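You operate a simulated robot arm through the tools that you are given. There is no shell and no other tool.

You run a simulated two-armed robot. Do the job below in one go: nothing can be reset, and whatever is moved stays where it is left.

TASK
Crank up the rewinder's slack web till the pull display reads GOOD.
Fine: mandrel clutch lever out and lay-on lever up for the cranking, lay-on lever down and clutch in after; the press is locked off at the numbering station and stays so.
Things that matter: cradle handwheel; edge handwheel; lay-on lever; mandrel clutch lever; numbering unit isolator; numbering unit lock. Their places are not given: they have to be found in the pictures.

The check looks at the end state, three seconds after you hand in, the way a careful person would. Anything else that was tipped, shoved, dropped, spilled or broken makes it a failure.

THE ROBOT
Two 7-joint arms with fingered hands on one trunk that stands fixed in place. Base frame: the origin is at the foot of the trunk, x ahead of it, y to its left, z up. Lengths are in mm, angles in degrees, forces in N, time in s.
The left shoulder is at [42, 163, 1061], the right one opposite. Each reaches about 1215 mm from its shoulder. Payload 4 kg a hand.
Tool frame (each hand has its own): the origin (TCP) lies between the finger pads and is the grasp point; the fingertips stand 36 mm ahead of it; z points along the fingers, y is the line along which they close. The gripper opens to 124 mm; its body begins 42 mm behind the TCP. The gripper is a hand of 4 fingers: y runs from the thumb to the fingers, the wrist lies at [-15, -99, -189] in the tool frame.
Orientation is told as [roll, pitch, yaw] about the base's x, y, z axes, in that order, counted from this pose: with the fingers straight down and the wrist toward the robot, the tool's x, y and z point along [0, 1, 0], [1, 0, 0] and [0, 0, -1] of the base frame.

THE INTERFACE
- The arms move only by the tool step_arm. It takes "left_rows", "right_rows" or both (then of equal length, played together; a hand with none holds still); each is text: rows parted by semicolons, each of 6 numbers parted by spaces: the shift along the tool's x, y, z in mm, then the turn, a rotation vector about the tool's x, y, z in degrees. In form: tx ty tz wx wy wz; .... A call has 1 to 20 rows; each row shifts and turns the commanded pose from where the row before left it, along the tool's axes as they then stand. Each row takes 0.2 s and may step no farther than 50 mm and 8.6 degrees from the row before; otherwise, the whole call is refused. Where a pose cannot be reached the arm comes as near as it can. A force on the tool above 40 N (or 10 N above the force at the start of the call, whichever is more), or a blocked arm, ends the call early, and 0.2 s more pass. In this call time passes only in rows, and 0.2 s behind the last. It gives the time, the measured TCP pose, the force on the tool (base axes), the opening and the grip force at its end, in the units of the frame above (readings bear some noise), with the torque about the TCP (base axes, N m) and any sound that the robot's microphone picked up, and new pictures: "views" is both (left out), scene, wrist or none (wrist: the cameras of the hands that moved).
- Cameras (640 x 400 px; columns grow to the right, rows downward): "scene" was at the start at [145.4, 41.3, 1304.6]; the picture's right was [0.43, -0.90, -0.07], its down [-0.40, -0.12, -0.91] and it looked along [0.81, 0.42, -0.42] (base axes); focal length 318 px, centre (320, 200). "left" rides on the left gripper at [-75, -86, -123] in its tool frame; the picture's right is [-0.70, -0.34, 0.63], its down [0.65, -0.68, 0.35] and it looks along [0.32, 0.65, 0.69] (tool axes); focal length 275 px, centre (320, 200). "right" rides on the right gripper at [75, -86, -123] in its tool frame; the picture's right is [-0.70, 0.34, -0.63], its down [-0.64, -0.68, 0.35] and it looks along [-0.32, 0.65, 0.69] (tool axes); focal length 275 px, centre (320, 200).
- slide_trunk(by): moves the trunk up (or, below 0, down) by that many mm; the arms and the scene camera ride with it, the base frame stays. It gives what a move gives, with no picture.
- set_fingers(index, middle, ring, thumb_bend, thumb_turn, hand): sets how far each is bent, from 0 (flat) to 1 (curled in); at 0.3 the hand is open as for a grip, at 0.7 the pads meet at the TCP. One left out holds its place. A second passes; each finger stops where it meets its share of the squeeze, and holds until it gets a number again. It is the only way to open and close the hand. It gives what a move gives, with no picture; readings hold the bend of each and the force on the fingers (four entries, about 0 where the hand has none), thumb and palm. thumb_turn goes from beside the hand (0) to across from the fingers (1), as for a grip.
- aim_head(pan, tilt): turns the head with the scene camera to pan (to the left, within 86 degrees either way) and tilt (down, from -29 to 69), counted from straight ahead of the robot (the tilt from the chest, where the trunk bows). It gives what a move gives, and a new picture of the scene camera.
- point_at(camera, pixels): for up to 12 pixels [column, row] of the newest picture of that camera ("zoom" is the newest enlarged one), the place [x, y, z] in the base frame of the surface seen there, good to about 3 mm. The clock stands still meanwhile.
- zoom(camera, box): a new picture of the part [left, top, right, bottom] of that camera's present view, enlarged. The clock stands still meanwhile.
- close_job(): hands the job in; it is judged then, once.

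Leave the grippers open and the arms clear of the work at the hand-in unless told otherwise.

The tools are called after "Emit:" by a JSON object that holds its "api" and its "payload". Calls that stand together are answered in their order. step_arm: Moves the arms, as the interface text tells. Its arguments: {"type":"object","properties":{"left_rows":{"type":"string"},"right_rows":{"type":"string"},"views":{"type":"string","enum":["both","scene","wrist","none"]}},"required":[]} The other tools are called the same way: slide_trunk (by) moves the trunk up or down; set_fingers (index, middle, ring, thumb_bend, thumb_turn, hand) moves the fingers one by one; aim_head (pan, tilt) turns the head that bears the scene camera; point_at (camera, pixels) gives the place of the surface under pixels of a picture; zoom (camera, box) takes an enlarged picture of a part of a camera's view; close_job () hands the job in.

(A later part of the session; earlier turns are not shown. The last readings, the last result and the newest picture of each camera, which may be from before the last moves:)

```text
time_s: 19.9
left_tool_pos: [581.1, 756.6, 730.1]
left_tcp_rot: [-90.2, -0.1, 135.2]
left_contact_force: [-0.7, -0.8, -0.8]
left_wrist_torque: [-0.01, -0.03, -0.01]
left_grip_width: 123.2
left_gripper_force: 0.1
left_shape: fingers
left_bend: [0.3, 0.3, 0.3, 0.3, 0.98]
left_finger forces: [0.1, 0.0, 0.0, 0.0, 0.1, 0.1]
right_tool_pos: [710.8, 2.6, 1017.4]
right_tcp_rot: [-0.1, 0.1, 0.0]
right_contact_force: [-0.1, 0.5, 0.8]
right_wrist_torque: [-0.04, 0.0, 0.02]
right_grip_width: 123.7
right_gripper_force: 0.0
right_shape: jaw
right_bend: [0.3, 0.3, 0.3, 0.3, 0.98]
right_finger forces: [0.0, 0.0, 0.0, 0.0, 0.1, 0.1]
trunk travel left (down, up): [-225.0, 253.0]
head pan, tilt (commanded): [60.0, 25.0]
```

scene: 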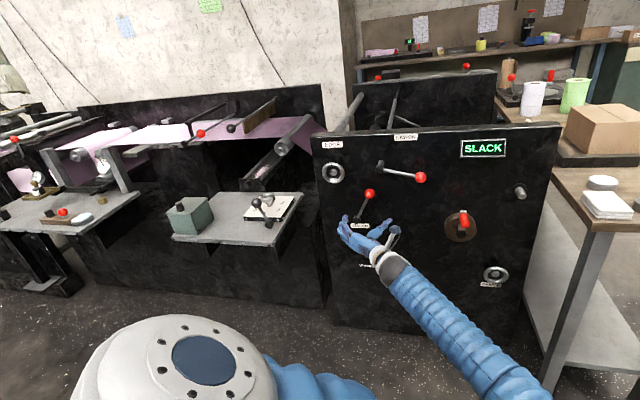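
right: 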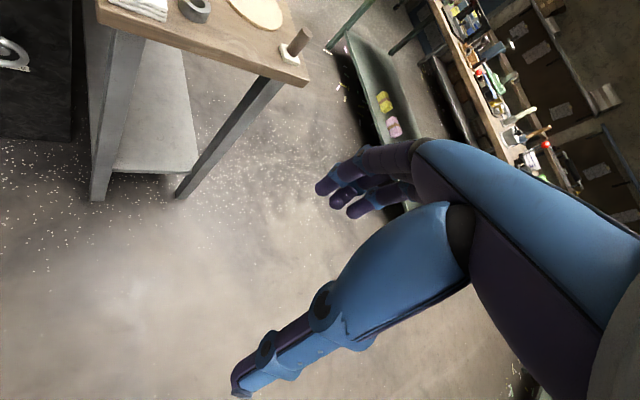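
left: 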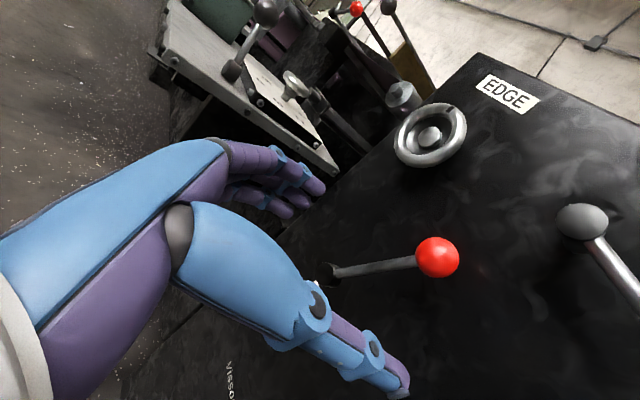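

Clutch lever stays at its new place (369,194), leaning right. Display still SLACK. Now I move to the lay-on lever: up and right at standoff, and turn the hand back so the thumb is below and fingers above the rod.

Emit:
{"api": "step_arm", "payload": {"left_rows": "-26 -35 0 0 0 0; -26 -35 0 0 0 0; -26 -35 0 0 0 0; -27 -34 0 0 0 0; 0 0 0 0 0 7.5; 0 0 0 0 0 7.5; 0 0 0 0 0 7.5; 0 0 0 0 0 7.5; 0 0 0 0 0 7.5; 0 0 0 0 0 7.5; 0 0 0 0 0 7.5; 0 0 0 0 0 7.5; 0 0 0 0 0 7.5; 0 0 0 0 0 7.5; 0 0 0 0 0 7.5; 0 0 0 0 0 7.5", "views": "both"}}

```text
time_s: 23.2
left_tool_pos: [680.6, 658.0, 833.6]
left_tcp_rot: [101.4, -90.0, -56.3]
left_contact_force: [-0.1, 0.7, -0.8]
left_wrist_torque: [0.0, 0.02, 0.0]
left_grip_width: 123.1
left_gripper_force: 0.1
left_shape: fingers
left_bend: [0.3, 0.3, 0.3, 0.3, 0.98]
left_finger forces: [0.0, 0.1, 0.0, 0.1, 0.0, 0.1]
left hand out of reach, approached as far as the arm can: row 1
right_tool_pos: [710.3, 3.8, 1017.3]
right_tcp_rot: [0.0, 0.0, -0.2]
right_contact_force: [0.3, -0.4, 0.0]
right_wrist_torque: [-0.03, 0.0, 0.0]
right_grip_width: 123.5
right_gripper_force: 0.0
right_shape: jaw
right_bend: [0.3, 0.3, 0.3, 0.3, 0.98]
right_finger forces: [0.0, 0.0, 0.0, 0.0, 0.0, 0.0]
trunk travel left (down, up): [-225.0, 253.0]
head pan, tilt (commanded): [60.0, 25.0]
```

scene: 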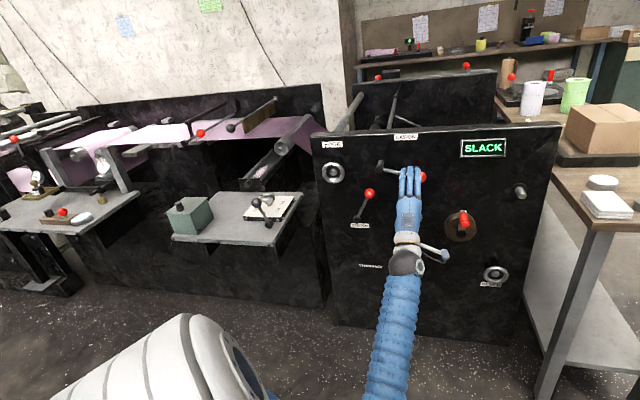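
left: 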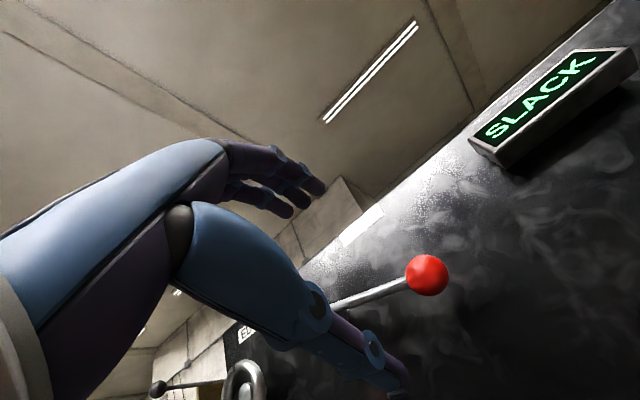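

Hand faces the lay-on lever: ball at (427,275), rod at (375,290) in the wrist view. Measuring them for fine aim.

Emit:
{"api": "point_at", "payload": {"camera": "left", "pixels": [[427, 275], [400, 284], [375, 293], [345, 303], [427, 258], [445, 278]]}}

```text
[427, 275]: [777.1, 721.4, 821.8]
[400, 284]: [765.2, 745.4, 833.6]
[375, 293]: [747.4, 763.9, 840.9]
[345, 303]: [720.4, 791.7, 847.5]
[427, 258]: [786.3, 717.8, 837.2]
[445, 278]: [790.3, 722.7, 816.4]
```

Rod lies at z≈834 for u≈14, right on my line. Advancing 118 mm towards the panel with the hand open around the rod.

Emit:
{"api": "step_arm", "payload": {"left_rows": "0 0 45 0 0 0; 0 0 45 0 0 0; 0 0 27 0 0 0", "views": "wrist"}}

Emit:
{"api": "set_fingers", "payload": {"hand": "left", "index": 0.52, "middle": 0.52, "ring": 0.52, "thumb_bend": 0.55, "thumb_turn": 1.0}}

Emit:
{"api": "step_arm", "payload": {"left_rows": "0 0 0 0 0 0", "views": "both"}}

```text
time_s: 24.1
left_tool_pos: [763.1, 742.3, 832.6]
left_tcp_rot: [118.2, -90.0, -73.0]
left_contact_force: [0.2, 0.3, 0.1]
left_wrist_torque: [0.04, 0.0, -0.01]
left_grip_width: 123.3
left_gripper_force: 0.1
left_shape: fingers
left_bend: [0.3, 0.3, 0.3, 0.3, 0.98]
left_finger forces: [0.0, 0.1, 0.1, 0.0, 0.0, 0.0]
right_tool_pos: [710.2, 5.0, 1017.5]
right_tcp_rot: [0.1, 0.0, -0.2]
right_contact_force: [-0.7, 0.4, 0.1]
right_wrist_torque: [0.02, 0.02, 0.0]
right_grip_width: 123.8
right_gripper_force: 0.0
right_shape: jaw
right_bend: [0.3, 0.3, 0.3, 0.3, 0.98]
right_finger forces: [0.0, 0.1, 0.1, 0.0, 0.0, 0.0]
trunk travel left (down, up): [-225.0, 253.0]
head pan, tilt (commanded): [60.0, 25.0]
```

left: 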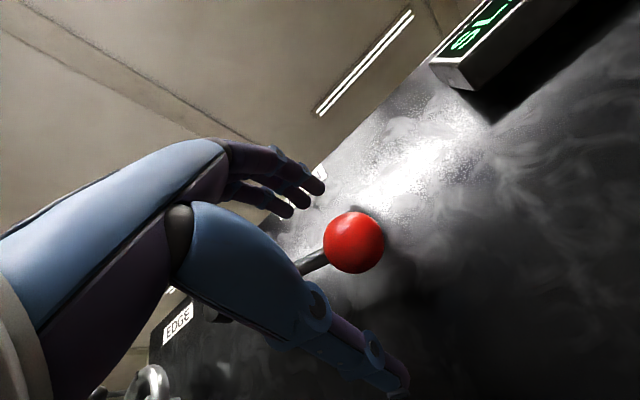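

```text
time_s: 25.1
left_tool_pos: [762.5, 741.8, 833.2]
left_tcp_rot: [115.3, -89.8, -70.2]
left_contact_force: [0.6, -0.7, -0.5]
left_wrist_torque: [-0.03, -0.02, -0.01]
left_grip_width: 52.2
left_gripper_force: 0.1
left_shape: fingers
left_bend: [0.52, 0.52, 0.52, 0.55, 1.0]
left_finger forces: [0.0, 0.0, 0.0, 0.0, 0.7, 0.0]
right_tool_pos: [710.3, 3.3, 1017.1]
right_tcp_rot: [0.1, 0.0, 0.0]
right_contact_force: [-0.1, -0.1, 0.5]
right_wrist_torque: [0.04, 0.0, 0.0]
right_grip_width: 123.7
right_gripper_force: 0.0
right_shape: jaw
right_bend: [0.3, 0.3, 0.3, 0.3, 0.98]
right_finger forces: [0.0, 0.1, 0.1, 0.0, 0.0, 0.0]
trunk travel left (down, up): [-225.0, 253.0]
head pan, tilt (commanded): [60.0, 25.0]
```

```text
time_s: 25.4
left_tool_pos: [763.1, 742.7, 833.1]
left_tcp_rot: [115.9, -89.9, -70.7]
left_contact_force: [0.2, -0.1, -1.2]
left_wrist_torque: [0.01, -0.01, 0.01]
left_grip_width: 52.2
left_gripper_force: 0.1
left_shape: fingers
left_bend: [0.52, 0.52, 0.52, 0.55, 1.0]
left_finger forces: [0.1, 0.1, 0.0, 0.0, 0.7, 0.0]
right_tool_pos: [711.6, 3.6, 1017.1]
right_tcp_rot: [0.0, 0.0, 0.0]
right_contact_force: [0.4, 0.0, -0.2]
right_wrist_torque: [-0.02, 0.0, 0.03]
right_grip_width: 123.9
right_gripper_force: 0.0
right_shape: jaw
right_bend: [0.3, 0.3, 0.3, 0.3, 0.98]
right_finger forces: [0.1, 0.0, 0.1, 0.0, 0.0, 0.0]
trunk travel left (down, up): [-225.0, 253.0]
head pan, tilt (commanded): [60.0, 25.0]
```

scene: 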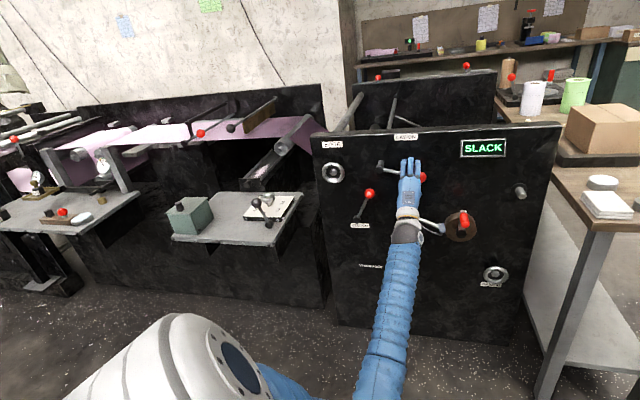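
left: 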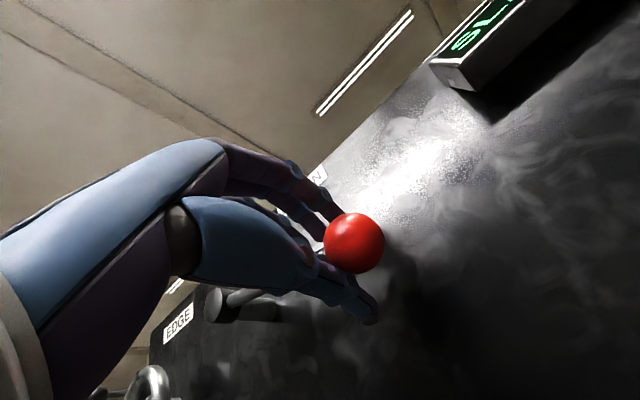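

The rod and ball are caged between thumb (below) and fingers (above). Raising the hand in small steps to lift the lever with the thumb.

Emit:
{"api": "step_arm", "payload": {"left_rows": "0 8 0 0 0 0; 0 8 0 0 0 0; 0 8 0 0 0 0; 0 8 0 0 0 0; 0 8 0 0 0 0; 0 8 0 0 0 0", "views": "both"}}

```text
time_s: 26.9
left_tool_pos: [763.1, 740.7, 882.4]
left_tcp_rot: [134.0, -89.8, -88.7]
left_contact_force: [-0.5, -0.1, -2.6]
left_wrist_torque: [-0.01, 0.02, -0.05]
left_grip_width: 54.9
left_gripper_force: 1.1
left_shape: fingers
left_bend: [0.52, 0.52, 0.52, 0.54, 1.0]
left_finger forces: [0.0, 0.1, 0.0, 0.0, 2.8, 0.0]
right_tool_pos: [711.3, 4.1, 1017.6]
right_tcp_rot: [0.0, 0.0, -0.1]
right_contact_force: [-0.3, -0.7, 0.2]
right_wrist_torque: [0.0, 0.0, 0.01]
right_grip_width: 123.7
right_gripper_force: 0.1
right_shape: jaw
right_bend: [0.3, 0.3, 0.3, 0.3, 0.98]
right_finger forces: [0.0, 0.0, 0.0, 0.0, 0.0, 0.0]
trunk travel left (down, up): [-225.0, 253.0]
head pan, tilt (commanded): [60.0, 25.0]
```

scene: 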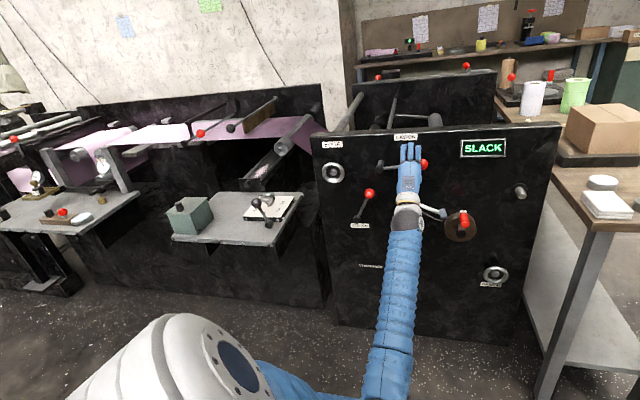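
left: 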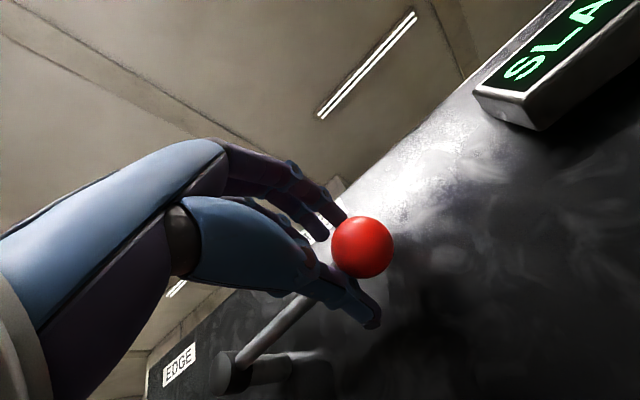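

The lever follows easily (2.8 N). Continuing up along its arc (curving slightly left).

Emit:
{"api": "step_arm", "payload": {"left_rows": "1 8 0 0 0 0; 2 8 0 0 0 0; 2 8 0 0 0 0; 3 8 0 0 0 0; 4 8 0 0 0 0", "views": "both"}}

```text
time_s: 28.1
left_tool_pos: [757.9, 748.3, 917.2]
left_tcp_rot: [38.2, -89.6, 6.8]
left_contact_force: [0.7, -16.3, -25.5]
left_wrist_torque: [-0.57, 0.17, -0.17]
left_grip_width: 73.4
left_gripper_force: 14.8
left_shape: fingers
left_bend: [0.52, 0.52, 0.52, 0.48, 0.95]
left_finger forces: [0.1, 0.0, 0.0, 0.0, 29.8, 0.1]
right_tool_pos: [711.6, 3.8, 1015.7]
right_tcp_rot: [0.0, 0.2, -0.1]
right_contact_force: [0.1, 0.3, 0.3]
right_wrist_torque: [-0.01, 0.0, -0.01]
right_grip_width: 123.7
right_gripper_force: 0.1
right_shape: jaw
right_bend: [0.3, 0.3, 0.3, 0.3, 0.98]
right_finger forces: [0.1, 0.0, 0.1, 0.1, 0.0, 0.0]
trunk travel left (down, up): [-225.0, 253.0]
head pan, tilt (commanded): [60.0, 25.0]
```

scene: 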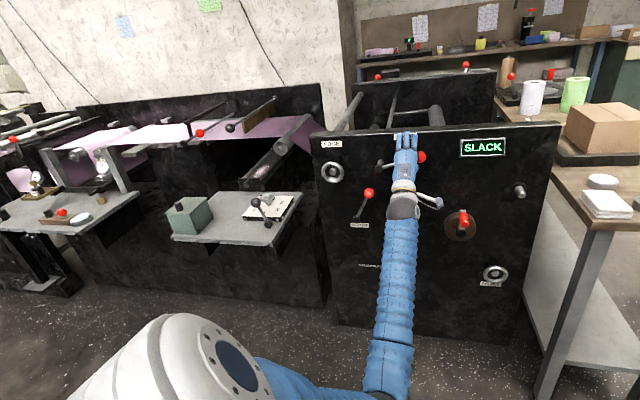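
left: 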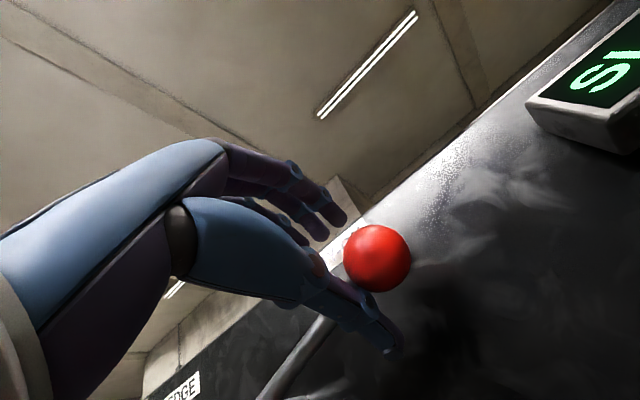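

The thumb force jumped to 30 N – the lever is at its upper stop, and a roller has risen into view behind the panel at (437,116). Measuring the lever.

Emit:
{"api": "point_at", "payload": {"camera": "left", "pixels": [[378, 258], [310, 345], [285, 380], [320, 330]]}}

Emit:
{"api": "zoom", "payload": {"camera": "scene", "box": [350, 90, 470, 210]}}

```text
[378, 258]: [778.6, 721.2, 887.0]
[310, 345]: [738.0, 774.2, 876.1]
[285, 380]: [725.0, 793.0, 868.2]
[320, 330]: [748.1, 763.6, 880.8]
```

```text
3.33 times, centred on (410, 150) of scene
```

zoom: 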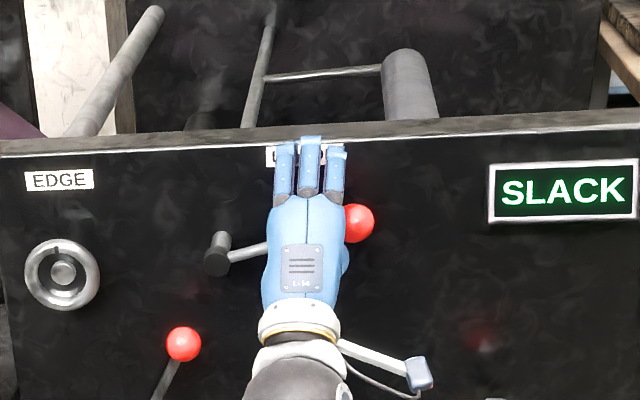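

Lever now rises about +15° (it started about −13°), and the lay-on roller is lifted. Lowering the hand to unload, opening, backing off.

Emit:
{"api": "step_arm", "payload": {"left_rows": "0 -8 0 0 0 0; 0 -8 0 0 0 0; 0 -6 0 0 0 0", "views": "none"}}

Emit:
{"api": "set_fingers", "payload": {"hand": "left", "index": 0.3, "middle": 0.3, "ring": 0.3, "thumb_bend": 0.3}}

Emit:
{"api": "step_arm", "payload": {"left_rows": "0 0 -30 0 0 0; 0 0 -45 0 0 0; 0 0 -45 0 0 0", "views": "both"}}

```text
time_s: 28.9
left_tool_pos: [754.3, 751.5, 901.7]
left_tcp_rot: [144.3, -89.8, -99.1]
left_contact_force: [3.5, -6.5, -5.8]
left_wrist_torque: [-0.17, -0.06, -0.06]
left_grip_width: 57.0
left_gripper_force: 4.3
left_shape: fingers
left_bend: [0.52, 0.52, 0.52, 0.54, 0.97]
left_finger forces: [0.0, 0.2, 0.0, 0.0, 7.4, 0.1]
right_tool_pos: [711.0, 4.3, 1017.7]
right_tcp_rot: [0.0, 0.1, 0.1]
right_contact_force: [-0.3, 0.5, -0.7]
right_wrist_torque: [0.01, 0.02, -0.01]
right_grip_width: 123.9
right_gripper_force: 0.0
right_shape: jaw
right_bend: [0.3, 0.3, 0.3, 0.3, 0.98]
right_finger forces: [0.0, 0.0, 0.0, 0.0, 0.1, 0.0]
trunk travel left (down, up): [-225.0, 253.0]
head pan, tilt (commanded): [60.0, 25.0]
```

```text
time_s: 29.9
left_tool_pos: [754.9, 749.9, 898.9]
left_tcp_rot: [119.6, -89.8, -74.4]
left_contact_force: [-1.2, 0.4, 0.3]
left_wrist_torque: [-0.01, 0.01, -0.03]
left_grip_width: 122.8
left_gripper_force: 0.1
left_shape: fingers
left_bend: [0.3, 0.3, 0.3, 0.3, 1.0]
left_finger forces: [0.1, 0.0, 0.1, 0.0, 0.1, 0.0]
right_tool_pos: [709.9, 3.1, 1017.3]
right_tcp_rot: [0.0, 0.0, -0.1]
right_contact_force: [0.2, 0.2, -0.6]
right_wrist_torque: [0.0, 0.03, -0.01]
right_grip_width: 123.6
right_gripper_force: 0.2
right_shape: jaw
right_bend: [0.3, 0.3, 0.3, 0.3, 0.98]
right_finger forces: [0.0, 0.0, 0.0, 0.0, 0.0, 0.0]
trunk travel left (down, up): [-225.0, 253.0]
head pan, tilt (commanded): [60.0, 25.0]
```

```text
time_s: 30.6
left_tool_pos: [668.8, 664.4, 899.7]
left_tcp_rot: [126.7, -89.7, -81.5]
left_contact_force: [0.2, -0.8, -0.4]
left_wrist_torque: [-0.02, -0.04, -0.02]
left_grip_width: 122.8
left_gripper_force: 0.1
left_shape: fingers
left_bend: [0.3, 0.3, 0.3, 0.3, 1.0]
left_finger forces: [0.0, 0.0, 0.1, 0.0, 0.0, 0.0]
right_tool_pos: [710.1, 3.1, 1018.2]
right_tcp_rot: [-0.1, -0.1, 0.0]
right_contact_force: [-0.5, 0.1, 0.3]
right_wrist_torque: [-0.02, 0.01, 0.05]
right_grip_width: 123.5
right_gripper_force: 0.0
right_shape: jaw
right_bend: [0.3, 0.3, 0.3, 0.3, 0.98]
right_finger forces: [0.0, 0.0, 0.0, 0.0, 0.0, 0.1]
trunk travel left (down, up): [-225.0, 253.0]
head pan, tilt (commanded): [60.0, 25.0]
```

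scene: 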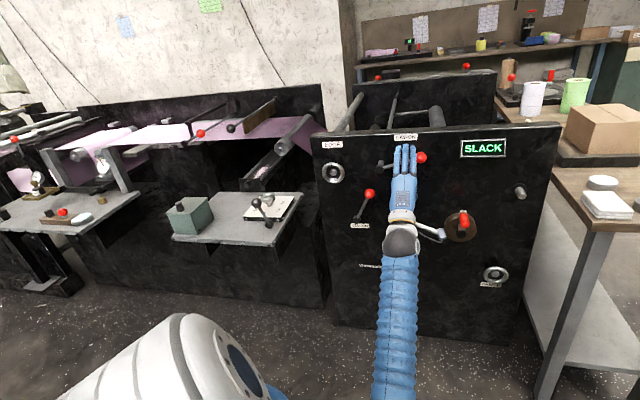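
left: 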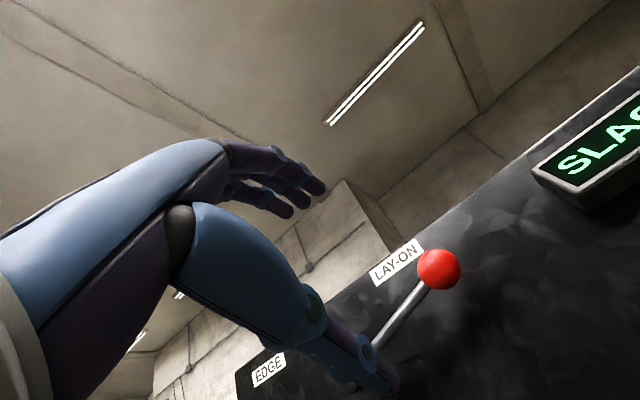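

The lever holds up by itself (ball 421,157; lay-on roll raised at 437,116). Now moving at standoff to in front of the crank grip (463,215).

Emit:
{"api": "step_arm", "payload": {"left_rows": "-27.7 -34 -3 0 0 0; -27.7 -34 -3 0 0 0; -27.7 -34 -3 0 0 0; -27.7 -34 -3 0 0 0; -27.7 -34 -2 0 0 0; -27.5 -34 -2 0 0 0", "views": "both"}}

```text
time_s: 32.2
left_tool_pos: [762.8, 590.3, 717.3]
left_tcp_rot: [128.2, -84.3, -81.4]
left_contact_force: [0.7, 1.1, -0.4]
left_wrist_torque: [-0.01, 0.05, -0.02]
left_grip_width: 122.8
left_gripper_force: 0.0
left_shape: fingers
left_bend: [0.3, 0.3, 0.3, 0.3, 1.0]
left_finger forces: [0.1, 0.0, 0.0, 0.0, 0.0, 0.0]
right_tool_pos: [709.6, 3.8, 1019.8]
right_tcp_rot: [0.0, 0.0, -0.1]
right_contact_force: [0.3, -0.4, 0.0]
right_wrist_torque: [0.0, 0.0, -0.01]
right_grip_width: 123.5
right_gripper_force: 0.0
right_shape: jaw
right_bend: [0.3, 0.3, 0.3, 0.3, 0.98]
right_finger forces: [0.0, 0.0, 0.0, 0.0, 0.0, 0.0]
trunk travel left (down, up): [-225.0, 253.0]
head pan, tilt (commanded): [60.0, 25.0]
stopped in row 6 (left hand): the arm was blocked; the commanded pose is now the measured one
```

scene: 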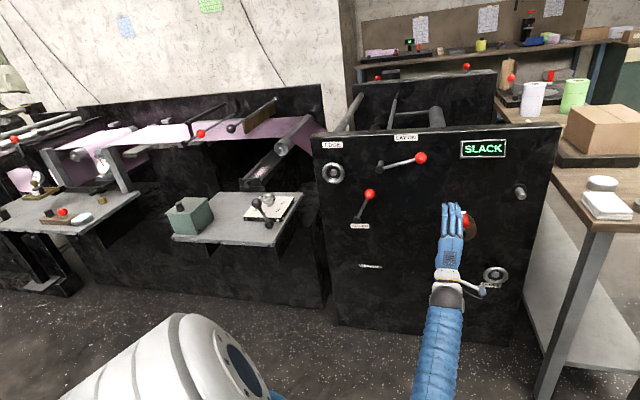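
left: 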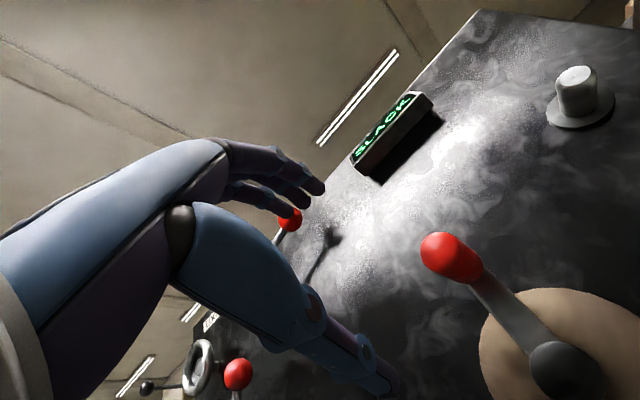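

The move stalled: reading says the arm was blocked at (763,590,717), tipped 6°, no contact force – the elbow/wrist ran to its limit with the wrist so low. I'll back away and up first, then think of lowering the trunk instead.

Emit:
{"api": "step_arm", "payload": {"left_rows": "10 20 -30 0 0 0; 10 30 -20 0 0 0; 10 30 -10 0 0 0", "views": "none"}}

Emit:
{"api": "aim_head", "payload": {"pan": -10, "tilt": 35}}

```text
time_s: 33.2
left_tool_pos: [704.9, 589.6, 835.7]
left_tcp_rot: [142.1, -80.0, -94.1]
left_contact_force: [0.1, 0.3, -0.4]
left_wrist_torque: [0.0, -0.03, 0.0]
left_grip_width: 122.9
left_gripper_force: 0.1
left_shape: fingers
left_bend: [0.3, 0.3, 0.3, 0.3, 1.0]
left_finger forces: [0.0, 0.0, 0.0, 0.0, 0.0, 0.0]
right_tool_pos: [711.1, 3.8, 1013.9]
right_tcp_rot: [0.0, 0.3, -0.1]
right_contact_force: [0.5, -0.4, -0.8]
right_wrist_torque: [0.02, 0.01, 0.01]
right_grip_width: 123.7
right_gripper_force: 0.0
right_shape: jaw
right_bend: [0.3, 0.3, 0.3, 0.3, 0.98]
right_finger forces: [0.1, 0.0, 0.0, 0.1, 0.0, 0.0]
trunk travel left (down, up): [-225.0, 253.0]
head pan, tilt (commanded): [60.0, 25.0]
stopped in row 3 (left hand): the arm was blocked; the commanded pose is now the measured one
```

```text
time_s: 34.7
left_tool_pos: [703.8, 588.1, 838.1]
left_tcp_rot: [142.0, -80.0, -94.1]
left_contact_force: [0.0, -0.5, -0.6]
left_wrist_torque: [0.01, 0.03, 0.02]
left_grip_width: 122.9
left_gripper_force: 0.0
left_shape: fingers
left_bend: [0.3, 0.3, 0.3, 0.3, 1.0]
left_finger forces: [0.0, 0.0, 0.0, 0.1, 0.0, 0.0]
right_tool_pos: [711.9, 3.1, 1017.5]
right_tcp_rot: [0.0, 0.0, -0.1]
right_contact_force: [-0.6, -0.7, 0.1]
right_wrist_torque: [0.0, 0.0, 0.01]
right_grip_width: 123.6
right_gripper_force: 0.1
right_shape: jaw
right_bend: [0.3, 0.3, 0.3, 0.3, 0.98]
right_finger forces: [0.0, 0.0, 0.0, 0.1, 0.0, 0.0]
trunk travel left (down, up): [-225.0, 253.0]
head pan, tilt (commanded): [-10.0, 35.0]
```

scene: 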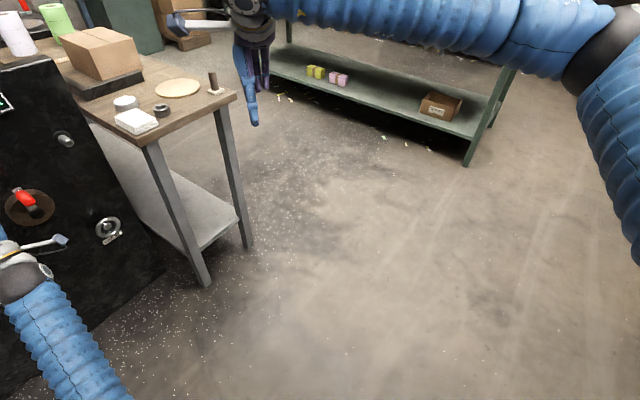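

The right hand hangs near the work table in the picture; measuring the table corner, the peg and the right arm before any trunk move.

Emit:
{"api": "point_at", "payload": {"camera": "scene", "pixels": [[234, 97], [148, 142], [213, 80], [253, 120], [262, 85], [605, 50], [625, 200], [280, 70], [470, 150], [515, 70]]}}

Emit:
{"api": "aim_head", "payload": {"pan": 60, "tilt": 30}}

```text
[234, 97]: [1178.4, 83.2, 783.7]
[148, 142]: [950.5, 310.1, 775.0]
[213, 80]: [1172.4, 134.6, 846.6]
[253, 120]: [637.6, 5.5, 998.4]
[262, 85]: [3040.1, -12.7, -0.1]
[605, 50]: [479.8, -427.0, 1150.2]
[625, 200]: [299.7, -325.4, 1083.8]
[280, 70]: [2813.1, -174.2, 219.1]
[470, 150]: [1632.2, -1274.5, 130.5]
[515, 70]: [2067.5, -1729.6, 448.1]
```

```text
time_s: 36.1
left_tool_pos: [704.3, 589.2, 838.6]
left_tcp_rot: [142.1, -80.0, -94.1]
left_contact_force: [0.2, 0.9, 0.7]
left_wrist_torque: [0.0, -0.02, -0.01]
left_grip_width: 122.8
left_gripper_force: 0.1
left_shape: fingers
left_bend: [0.3, 0.3, 0.3, 0.3, 1.0]
left_finger forces: [0.1, 0.0, 0.1, 0.0, 0.0, 0.0]
right_tool_pos: [711.0, 3.4, 1018.5]
right_tcp_rot: [0.0, 0.0, -0.2]
right_contact_force: [0.3, -0.3, -0.5]
right_wrist_torque: [0.02, 0.01, 0.01]
right_grip_width: 123.8
right_gripper_force: 0.2
right_shape: jaw
right_bend: [0.3, 0.3, 0.3, 0.3, 0.98]
right_finger forces: [0.0, 0.0, 0.1, 0.0, 0.0, 0.0]
trunk travel left (down, up): [-225.0, 253.0]
head pan, tilt (commanded): [60.0, 30.0]
```

scene: 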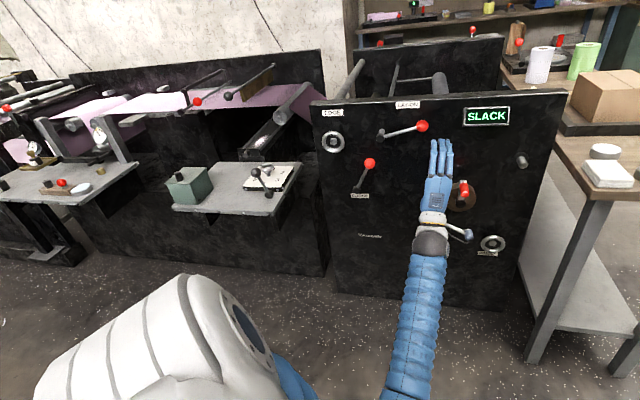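

Right hand and table are far apart (table corner 1178,83 / 950,310), so lowering the trunk is safe there. First I re-level the left hand in place to fingers forward and 25° downward (raises the wrist, away from the limit).

Emit:
{"api": "step_arm", "payload": {"left_rows": "0 0 0 6.54 -0.87 -1.13; 0 0 0 6.54 -0.87 -1.13; 0 0 0 6.54 -0.87 -1.13; 0 0 0 6.54 -0.87 -1.13; 0 0 0 6.54 -0.87 -1.13", "views": "scene"}}

```text
time_s: 37.5
left_tool_pos: [702.7, 605.9, 859.4]
left_tcp_rot: [0.6, -66.7, 45.3]
left_contact_force: [0.7, 0.5, -0.1]
left_wrist_torque: [-0.01, -0.01, 0.0]
left_grip_width: 123.0
left_gripper_force: 0.1
left_shape: fingers
left_bend: [0.3, 0.3, 0.3, 0.3, 1.0]
left_finger forces: [0.1, 0.0, 0.1, 0.0, 0.0, 0.0]
right_tool_pos: [709.9, 4.9, 1015.5]
right_tcp_rot: [-0.1, 0.1, -0.1]
right_contact_force: [0.7, 0.8, 0.0]
right_wrist_torque: [0.01, 0.0, 0.03]
right_grip_width: 123.8
right_gripper_force: 0.2
right_shape: jaw
right_bend: [0.3, 0.3, 0.3, 0.3, 0.98]
right_finger forces: [0.1, 0.0, 0.0, 0.0, 0.0, 0.0]
trunk travel left (down, up): [-225.0, 253.0]
head pan, tilt (commanded): [60.0, 30.0]
stopped in row 5 (left hand): the arm was blocked; the commanded pose is now the measured one
```

scene: 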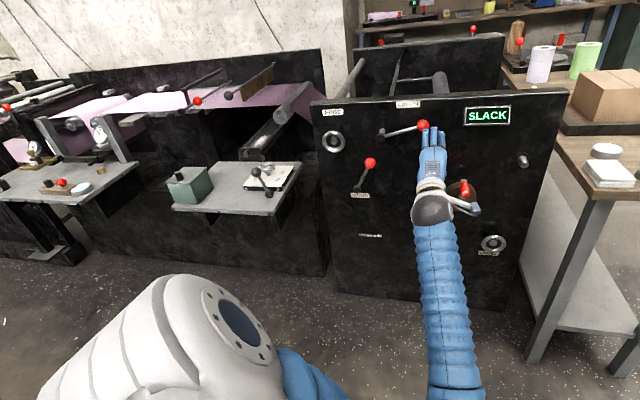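

Blocked again with no tool force, so something upstream (elbow/upper arm) is against its limit. I'll look down at the left arm's elbow.

Emit:
{"api": "aim_head", "payload": {"pan": 35, "tilt": 60}}

```text
time_s: 38.4
left_tool_pos: [702.0, 604.4, 859.7]
left_tcp_rot: [0.6, -66.6, 45.3]
left_contact_force: [-0.6, 0.2, 0.0]
left_wrist_torque: [0.02, -0.01, 0.0]
left_grip_width: 122.8
left_gripper_force: 0.0
left_shape: fingers
left_bend: [0.3, 0.3, 0.3, 0.3, 1.0]
left_finger forces: [0.0, 0.0, 0.0, 0.0, 0.0, 0.1]
right_tool_pos: [711.6, 2.3, 1017.6]
right_tcp_rot: [0.0, 0.2, 0.0]
right_contact_force: [0.4, -0.7, 0.2]
right_wrist_torque: [0.05, 0.0, 0.0]
right_grip_width: 123.6
right_gripper_force: 0.1
right_shape: jaw
right_bend: [0.3, 0.3, 0.3, 0.3, 0.98]
right_finger forces: [0.0, 0.0, 0.0, 0.0, 0.1, 0.0]
trunk travel left (down, up): [-225.0, 253.0]
head pan, tilt (commanded): [35.0, 60.0]
```

scene: 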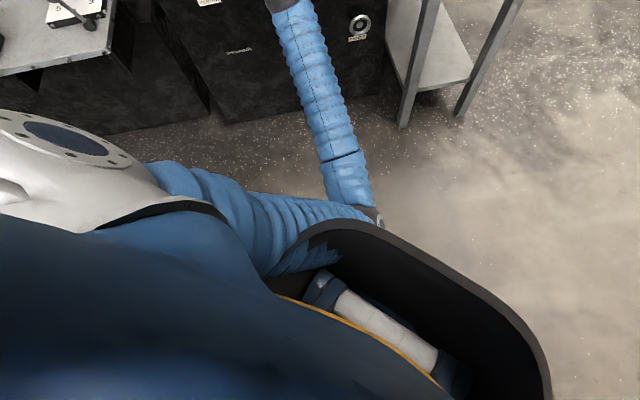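

I see it: the left upper arm has swung in across the torso (elbow at 375,210) and is pressing on the trunk shell. I'll unwind: raise the hand and tip the fingers back down, which swings the elbow outward again.

Emit:
{"api": "step_arm", "payload": {"left_rows": "0 20 0 6 0 0; 0 20 0 7 0 0; 0 20 -5 7 0 0; 0 20 -10 7 0 0; 0 15 -15 7 0 0; 0 10 -20 7 0 0", "views": "scene"}}

```text
time_s: 39.8
left_tool_pos: [723.3, 624.6, 977.0]
left_tcp_rot: [0.2, -25.4, 45.5]
left_contact_force: [0.3, -0.1, -0.5]
left_wrist_torque: [0.0, 0.02, 0.01]
left_grip_width: 123.0
left_gripper_force: 0.1
left_shape: fingers
left_bend: [0.3, 0.3, 0.3, 0.3, 1.0]
left_finger forces: [0.0, 0.1, 0.1, 0.0, 0.0, 0.0]
right_tool_pos: [711.1, 4.3, 1018.3]
right_tcp_rot: [0.0, 0.0, -0.1]
right_contact_force: [-0.5, 0.4, -0.8]
right_wrist_torque: [0.03, 0.01, 0.01]
right_grip_width: 123.9
right_gripper_force: 0.1
right_shape: jaw
right_bend: [0.3, 0.3, 0.3, 0.3, 0.98]
right_finger forces: [0.0, 0.0, 0.0, 0.0, 0.0, 0.1]
trunk travel left (down, up): [-225.0, 253.0]
head pan, tilt (commanded): [35.0, 60.0]
```

scene: 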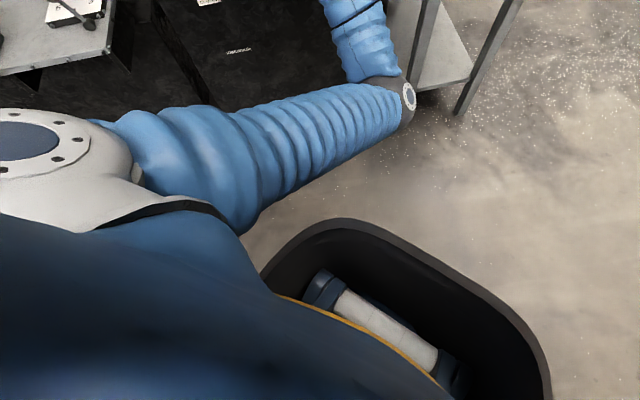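

The upper arm is off the torso now. The elbow (405,100) is still inward, so I unwind further to the original fingers-down pose and draw back.

Emit:
{"api": "step_arm", "payload": {"left_rows": "0 0 0 8 0 0; 0 0 0 8 0 0; 0 0 0 8 0 0; 0 0 0 1.4 0 7; 0 0 0 0 0 7.7; 0 0 0 0 0 7.7; 0 0 0 0 0 7.7; 0 0 0 0 0 7.7; 0 0 0 0 0 7.7; -5 -37 -15 0 0 0; -5 -37 -15 0 0 0; -5 -37 -15 0 0 0; -5 -37 -15 0 0 0; -5 -37 -15 0 0 0; -5 -37 -15 0 0 0; -5 -37 -15 0 0 0; -5 -37 -15 0 0 0", "views": "scene"}}

```text
time_s: 43.4
left_tool_pos: [427.7, 583.6, 1100.0]
left_tcp_rot: [0.3, 0.1, 0.1]
left_contact_force: [-0.8, -0.6, -0.5]
left_wrist_torque: [0.01, 0.01, 0.01]
left_grip_width: 123.1
left_gripper_force: 0.1
left_shape: fingers
left_bend: [0.3, 0.3, 0.3, 0.3, 1.0]
left_finger forces: [0.0, 0.0, 0.1, 0.0, 0.0, 0.0]
right_tool_pos: [709.8, 1.9, 1018.6]
right_tcp_rot: [-0.1, 0.1, -0.1]
right_contact_force: [-0.6, 0.1, -0.1]
right_wrist_torque: [0.0, -0.01, 0.03]
right_grip_width: 123.5
right_gripper_force: 0.1
right_shape: jaw
right_bend: [0.3, 0.3, 0.3, 0.3, 0.98]
right_finger forces: [0.1, 0.1, 0.0, 0.0, 0.0, 0.1]
trunk travel left (down, up): [-225.0, 253.0]
head pan, tilt (commanded): [35.0, 60.0]
```

scene: 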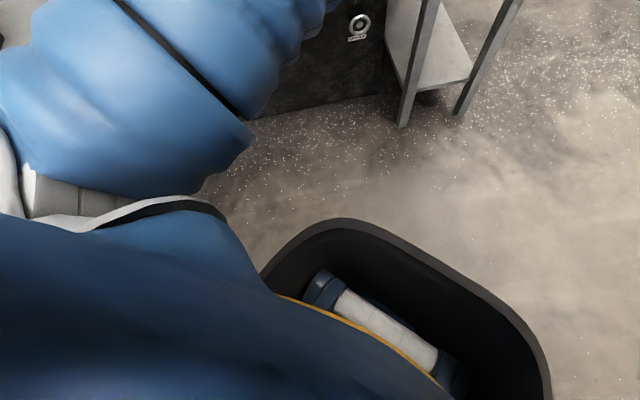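

Back at the starting hand pose; the upper arm is high now. Looking at the elbow from the usual view.

Emit:
{"api": "aim_head", "payload": {"pan": 60, "tilt": 28}}

```text
time_s: 44.4
left_tool_pos: [430.0, 584.4, 1097.6]
left_tcp_rot: [0.3, 0.1, 0.2]
left_contact_force: [0.8, -0.6, 0.2]
left_wrist_torque: [0.01, -0.02, -0.02]
left_grip_width: 123.1
left_gripper_force: 0.2
left_shape: fingers
left_bend: [0.3, 0.3, 0.3, 0.3, 1.0]
left_finger forces: [0.0, 0.0, 0.1, 0.0, 0.1, 0.0]
right_tool_pos: [710.9, 2.9, 1017.1]
right_tcp_rot: [0.0, 0.1, -0.1]
right_contact_force: [-0.3, 0.6, 0.7]
right_wrist_torque: [0.0, 0.0, -0.01]
right_grip_width: 123.8
right_gripper_force: 0.0
right_shape: jaw
right_bend: [0.3, 0.3, 0.3, 0.3, 0.98]
right_finger forces: [0.1, 0.0, 0.1, 0.0, 0.0, 0.1]
trunk travel left (down, up): [-225.0, 253.0]
head pan, tilt (commanded): [60.0, 28.0]
```

scene: 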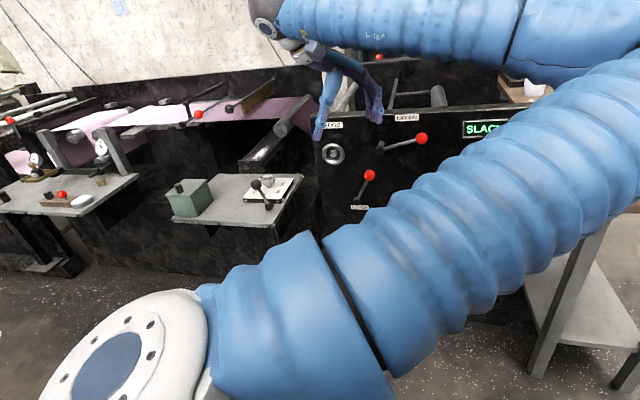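

The elbow is now inward and high (to the right). To swing it out to the left, I'll move the hand forward into open space and yaw it so that its wrist comes from the left, watching the elbow.

Emit:
{"api": "step_arm", "payload": {"left_rows": "0 40 5 0 0 0; 0 40 5 0 0 0; 0 40 5 0 0 0; 0 40 5 0 0 0; 0 40 5 0 0 0; 0 0 0 0 0 8; 0 0 0 0 0 8; 0 0 0 0 0 8; 0 0 0 0 0 8; 0 0 0 0 0 8", "views": "scene"}}

```text
time_s: 46.6
left_tool_pos: [629.2, 585.0, 1071.9]
left_tcp_rot: [0.2, 0.1, -39.9]
left_contact_force: [0.2, 0.7, -0.3]
left_wrist_torque: [0.0, -0.02, 0.02]
left_grip_width: 122.9
left_gripper_force: 0.1
left_shape: fingers
left_bend: [0.3, 0.3, 0.3, 0.3, 1.0]
left_finger forces: [0.1, 0.1, 0.1, 0.1, 0.0, 0.0]
right_tool_pos: [711.0, 3.4, 1017.5]
right_tcp_rot: [0.1, 0.1, -0.2]
right_contact_force: [0.6, 0.1, 0.1]
right_wrist_torque: [-0.02, 0.03, 0.01]
right_grip_width: 123.5
right_gripper_force: 0.1
right_shape: jaw
right_bend: [0.3, 0.3, 0.3, 0.3, 0.98]
right_finger forces: [0.0, 0.1, 0.0, 0.0, 0.0, 0.1]
trunk travel left (down, up): [-225.0, 253.0]
head pan, tilt (commanded): [60.0, 28.0]
```

scene: 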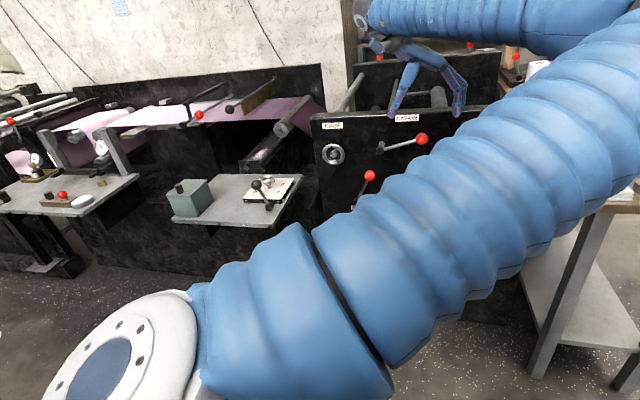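

The elbow has not come across yet; continuing the yaw to push it.

Emit:
{"api": "step_arm", "payload": {"left_rows": "0 0 0 0 0 8; 0 0 0 0 0 8; 0 0 0 0 0 8; 0 0 0 0 0 8; 0 0 0 0 0 8; 0 0 0 0 0 8", "views": "scene"}}

```text
time_s: 48.0
left_tool_pos: [628.7, 585.3, 1072.2]
left_tcp_rot: [-0.1, 0.2, -87.9]
left_contact_force: [-0.1, 0.6, -0.1]
left_wrist_torque: [0.02, -0.01, 0.02]
left_grip_width: 123.1
left_gripper_force: 0.1
left_shape: fingers
left_bend: [0.3, 0.3, 0.3, 0.3, 1.0]
left_finger forces: [0.0, 0.0, 0.0, 0.1, 0.0, 0.1]
right_tool_pos: [710.8, 3.1, 1017.1]
right_tcp_rot: [0.0, 0.1, -0.1]
right_contact_force: [1.5, 0.1, 1.2]
right_wrist_torque: [0.03, 0.01, -0.02]
right_grip_width: 123.8
right_gripper_force: 0.0
right_shape: jaw
right_bend: [0.3, 0.3, 0.3, 0.3, 0.98]
right_finger forces: [0.0, 0.0, 0.1, 0.0, 0.0, 0.1]
trunk travel left (down, up): [-225.0, 253.0]
head pan, tilt (commanded): [60.0, 28.0]
```

scene: 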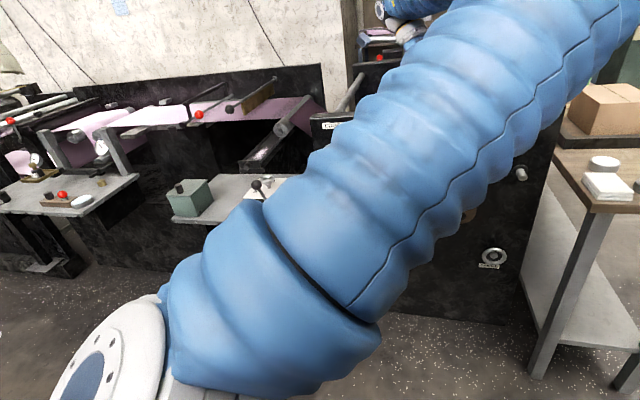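

It works: the elbow is rising and swinging over to the left. Continuing the yaw.

Emit:
{"api": "step_arm", "payload": {"left_rows": "0 0 0 0 0 8; 0 0 0 0 0 8; 0 0 0 0 0 8; 0 0 0 0 0 8; 0 0 0 0 0 8", "views": "scene"}}

```text
time_s: 49.2
left_tool_pos: [628.2, 585.9, 1073.0]
left_tcp_rot: [-0.2, 0.1, -127.8]
left_contact_force: [0.0, 0.7, -0.4]
left_wrist_torque: [0.0, -0.01, -0.02]
left_grip_width: 122.8
left_gripper_force: 0.0
left_shape: fingers
left_bend: [0.3, 0.3, 0.3, 0.3, 1.0]
left_finger forces: [0.0, 0.1, 0.0, 0.0, 0.0, 0.0]
right_tool_pos: [710.7, 3.2, 1017.0]
right_tcp_rot: [0.0, 0.0, -0.1]
right_contact_force: [1.0, -0.8, 0.2]
right_wrist_torque: [0.0, -0.01, 0.0]
right_grip_width: 123.6
right_gripper_force: 0.0
right_shape: jaw
right_bend: [0.3, 0.3, 0.3, 0.3, 0.98]
right_finger forces: [0.0, 0.0, 0.0, 0.2, 0.0, 0.0]
trunk travel left (down, up): [-225.0, 253.0]
head pan, tilt (commanded): [60.0, 28.0]
```

scene: 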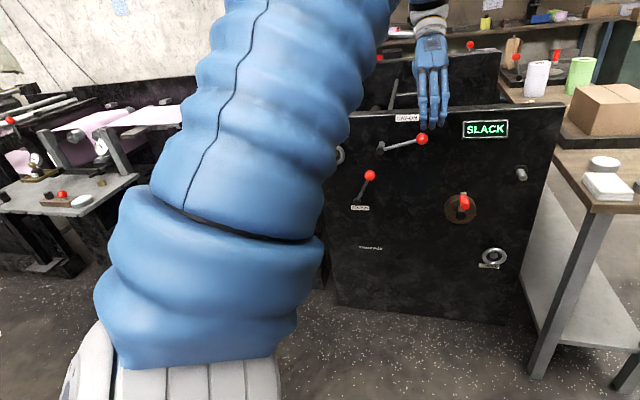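

Elbow is overhead now. A few more degrees to take it to the left side.

Emit:
{"api": "step_arm", "payload": {"left_rows": "0 0 0 0 0 8; 0 0 0 0 0 8; 0 0 0 0 0 8; 0 0 0 0 0 8", "views": "scene"}}

```text
time_s: 50.2
left_tool_pos: [628.6, 584.7, 1073.1]
left_tcp_rot: [-0.2, 0.1, -131.8]
left_contact_force: [0.6, 0.0, -0.1]
left_wrist_torque: [0.04, 0.0, 0.0]
left_grip_width: 123.0
left_gripper_force: 0.0
left_shape: fingers
left_bend: [0.3, 0.3, 0.3, 0.3, 1.0]
left_finger forces: [0.0, 0.1, 0.0, 0.1, 0.0, 0.1]
left hand out of reach, approached as far as the arm can: row 1, 2, 3, 4
right_tool_pos: [711.3, 4.0, 1016.9]
right_tcp_rot: [0.0, 0.1, -0.1]
right_contact_force: [0.0, -0.1, -0.3]
right_wrist_torque: [0.04, -0.02, 0.02]
right_grip_width: 123.8
right_gripper_force: 0.0
right_shape: jaw
right_bend: [0.3, 0.3, 0.3, 0.3, 0.98]
right_finger forces: [0.0, 0.1, 0.1, 0.1, 0.1, 0.0]
trunk travel left (down, up): [-225.0, 253.0]
head pan, tilt (commanded): [60.0, 28.0]
```

scene: 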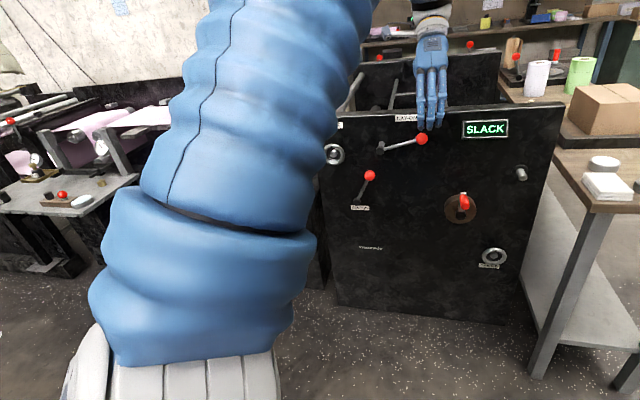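

The yaw limit is reached with the elbow up and left of centre. Yawing back now to see whether the elbow stays out.

Emit:
{"api": "step_arm", "payload": {"left_rows": "0 0 0 0 0 -8.5; 0 0 0 0 0 -8.5; 0 0 0 0 0 -8.5; 0 0 0 0 0 -8.5; 0 0 0 0 0 -8.5; 0 0 0 0 0 -8.5; 0 0 0 0 0 -8.5; 0 0 0 0 0 -8.5; 0 0 0 0 0 -8.5; 0 0 0 0 0 -8.5; 0 0 0 0 0 -8.5; 0 0 0 0 0 -8.5; 0 0 0 0 0 -8.5; 0 0 0 0 0 -8.5; 0 0 0 0 0 -8.5", "views": "scene"}}

```text
time_s: 53.4
left_tool_pos: [630.0, 585.1, 1070.8]
left_tcp_rot: [0.3, 0.2, -4.2]
left_contact_force: [-0.9, 0.5, 0.3]
left_wrist_torque: [-0.02, -0.02, 0.0]
left_grip_width: 123.1
left_gripper_force: 0.1
left_shape: fingers
left_bend: [0.3, 0.3, 0.3, 0.3, 1.0]
left_finger forces: [0.0, 0.1, 0.0, 0.0, 0.0, 0.1]
right_tool_pos: [711.2, 3.1, 1016.5]
right_tcp_rot: [-0.1, 0.0, -0.1]
right_contact_force: [0.3, -0.8, -0.7]
right_wrist_torque: [0.0, -0.01, 0.02]
right_grip_width: 124.0
right_gripper_force: 0.1
right_shape: jaw
right_bend: [0.3, 0.3, 0.3, 0.3, 0.98]
right_finger forces: [0.0, 0.1, 0.1, 0.0, 0.1, 0.0]
trunk travel left (down, up): [-225.0, 253.0]
head pan, tilt (commanded): [60.0, 28.0]
```

scene: 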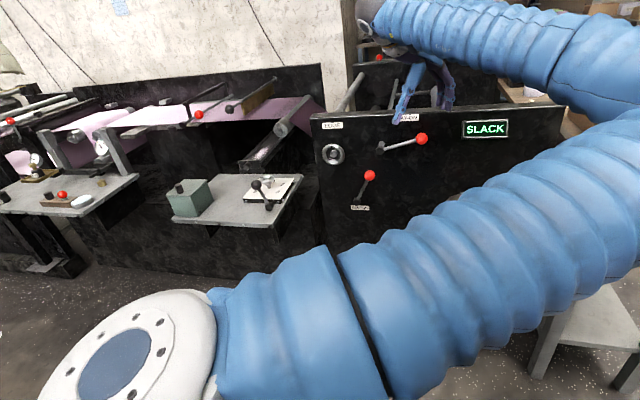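

The swing is reversible, so the elbow comes back in. But an inward elbow actually lines the forearm up with the panel's normal; the problem was only the wrist being too low. I'll lower the trunk 200 mm so the crank sits higher relative to the shoulder (hands are clear: left is 267 mm off the panel, right is far from the table).

Emit:
{"api": "slide_trunk", "payload": {"by": -200}}

Emit:
{"api": "aim_head", "payload": {"pan": 55, "tilt": 22}}

```text
time_s: 55.6
left_tool_pos: [627.9, 584.7, 872.7]
left_tcp_rot: [0.3, 0.0, -4.4]
left_contact_force: [-0.5, 0.8, 0.8]
left_wrist_torque: [0.01, -0.01, 0.0]
left_grip_width: 122.9
left_gripper_force: 0.0
left_shape: fingers
left_bend: [0.3, 0.3, 0.3, 0.3, 1.0]
left_finger forces: [0.0, 0.0, 0.0, 0.0, 0.0, 0.0]
right_tool_pos: [710.3, 4.6, 819.4]
right_tcp_rot: [0.0, -0.1, -0.1]
right_contact_force: [0.2, 0.4, 0.0]
right_wrist_torque: [-0.03, -0.03, -0.03]
right_grip_width: 123.7
right_gripper_force: 0.0
right_shape: jaw
right_bend: [0.3, 0.3, 0.3, 0.3, 0.98]
right_finger forces: [0.0, 0.0, 0.0, 0.0, 0.0, 0.1]
trunk travel left (down, up): [-25.0, 453.0]
head pan, tilt (commanded): [60.0, 28.0]
```

```text
time_s: 56.2
left_tool_pos: [628.2, 583.5, 872.2]
left_tcp_rot: [0.3, 0.3, -4.3]
left_contact_force: [-0.1, -0.5, 0.0]
left_wrist_torque: [0.01, 0.02, 0.02]
left_grip_width: 122.7
left_gripper_force: 0.1
left_shape: fingers
left_bend: [0.3, 0.3, 0.3, 0.3, 1.0]
left_finger forces: [0.0, 0.0, 0.0, 0.0, 0.0, 0.1]
right_tool_pos: [710.8, 3.3, 816.9]
right_tcp_rot: [0.1, 0.0, -0.1]
right_contact_force: [0.4, -0.4, -0.5]
right_wrist_torque: [0.0, 0.01, 0.03]
right_grip_width: 123.4
right_gripper_force: 0.1
right_shape: jaw
right_bend: [0.3, 0.3, 0.3, 0.3, 0.98]
right_finger forces: [0.1, 0.1, 0.0, 0.0, 0.0, 0.0]
trunk travel left (down, up): [-25.0, 453.0]
head pan, tilt (commanded): [55.0, 22.0]
```

scene: 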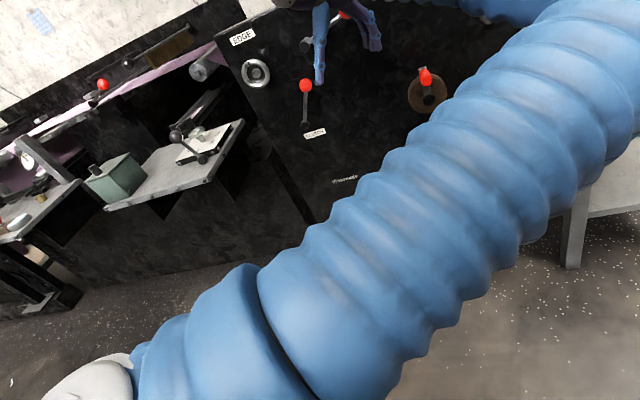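

The trunk bows as it lowers, so the view is rolled. Raising the head tilt to see the panel.

Emit:
{"api": "aim_head", "payload": {"pan": 55, "tilt": 5}}

```text
time_s: 57.0
left_tool_pos: [629.2, 585.0, 871.1]
left_tcp_rot: [0.3, 0.2, -4.3]
left_contact_force: [0.3, -0.1, 0.2]
left_wrist_torque: [0.02, -0.01, -0.02]
left_grip_width: 123.2
left_gripper_force: 0.0
left_shape: fingers
left_bend: [0.3, 0.3, 0.3, 0.3, 1.0]
left_finger forces: [0.0, 0.0, 0.0, 0.0, 0.0, 0.0]
right_tool_pos: [710.3, 3.6, 816.8]
right_tcp_rot: [0.0, 0.1, 0.0]
right_contact_force: [0.3, -1.0, 0.6]
right_wrist_torque: [0.04, 0.01, 0.03]
right_grip_width: 123.7
right_gripper_force: 0.1
right_shape: jaw
right_bend: [0.3, 0.3, 0.3, 0.3, 0.98]
right_finger forces: [0.1, 0.0, 0.0, 0.0, 0.0, 0.1]
trunk travel left (down, up): [-25.0, 453.0]
head pan, tilt (commanded): [55.0, 5.0]
```

scene: 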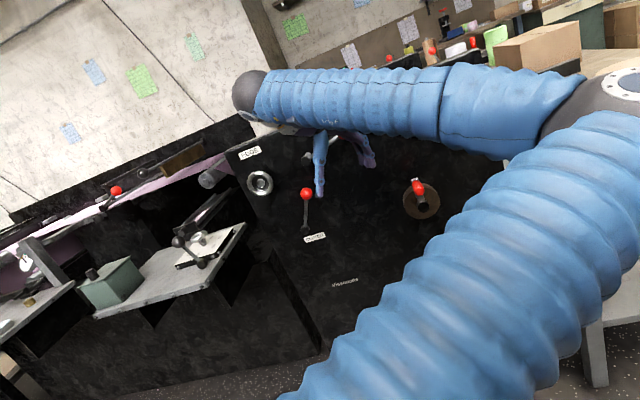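

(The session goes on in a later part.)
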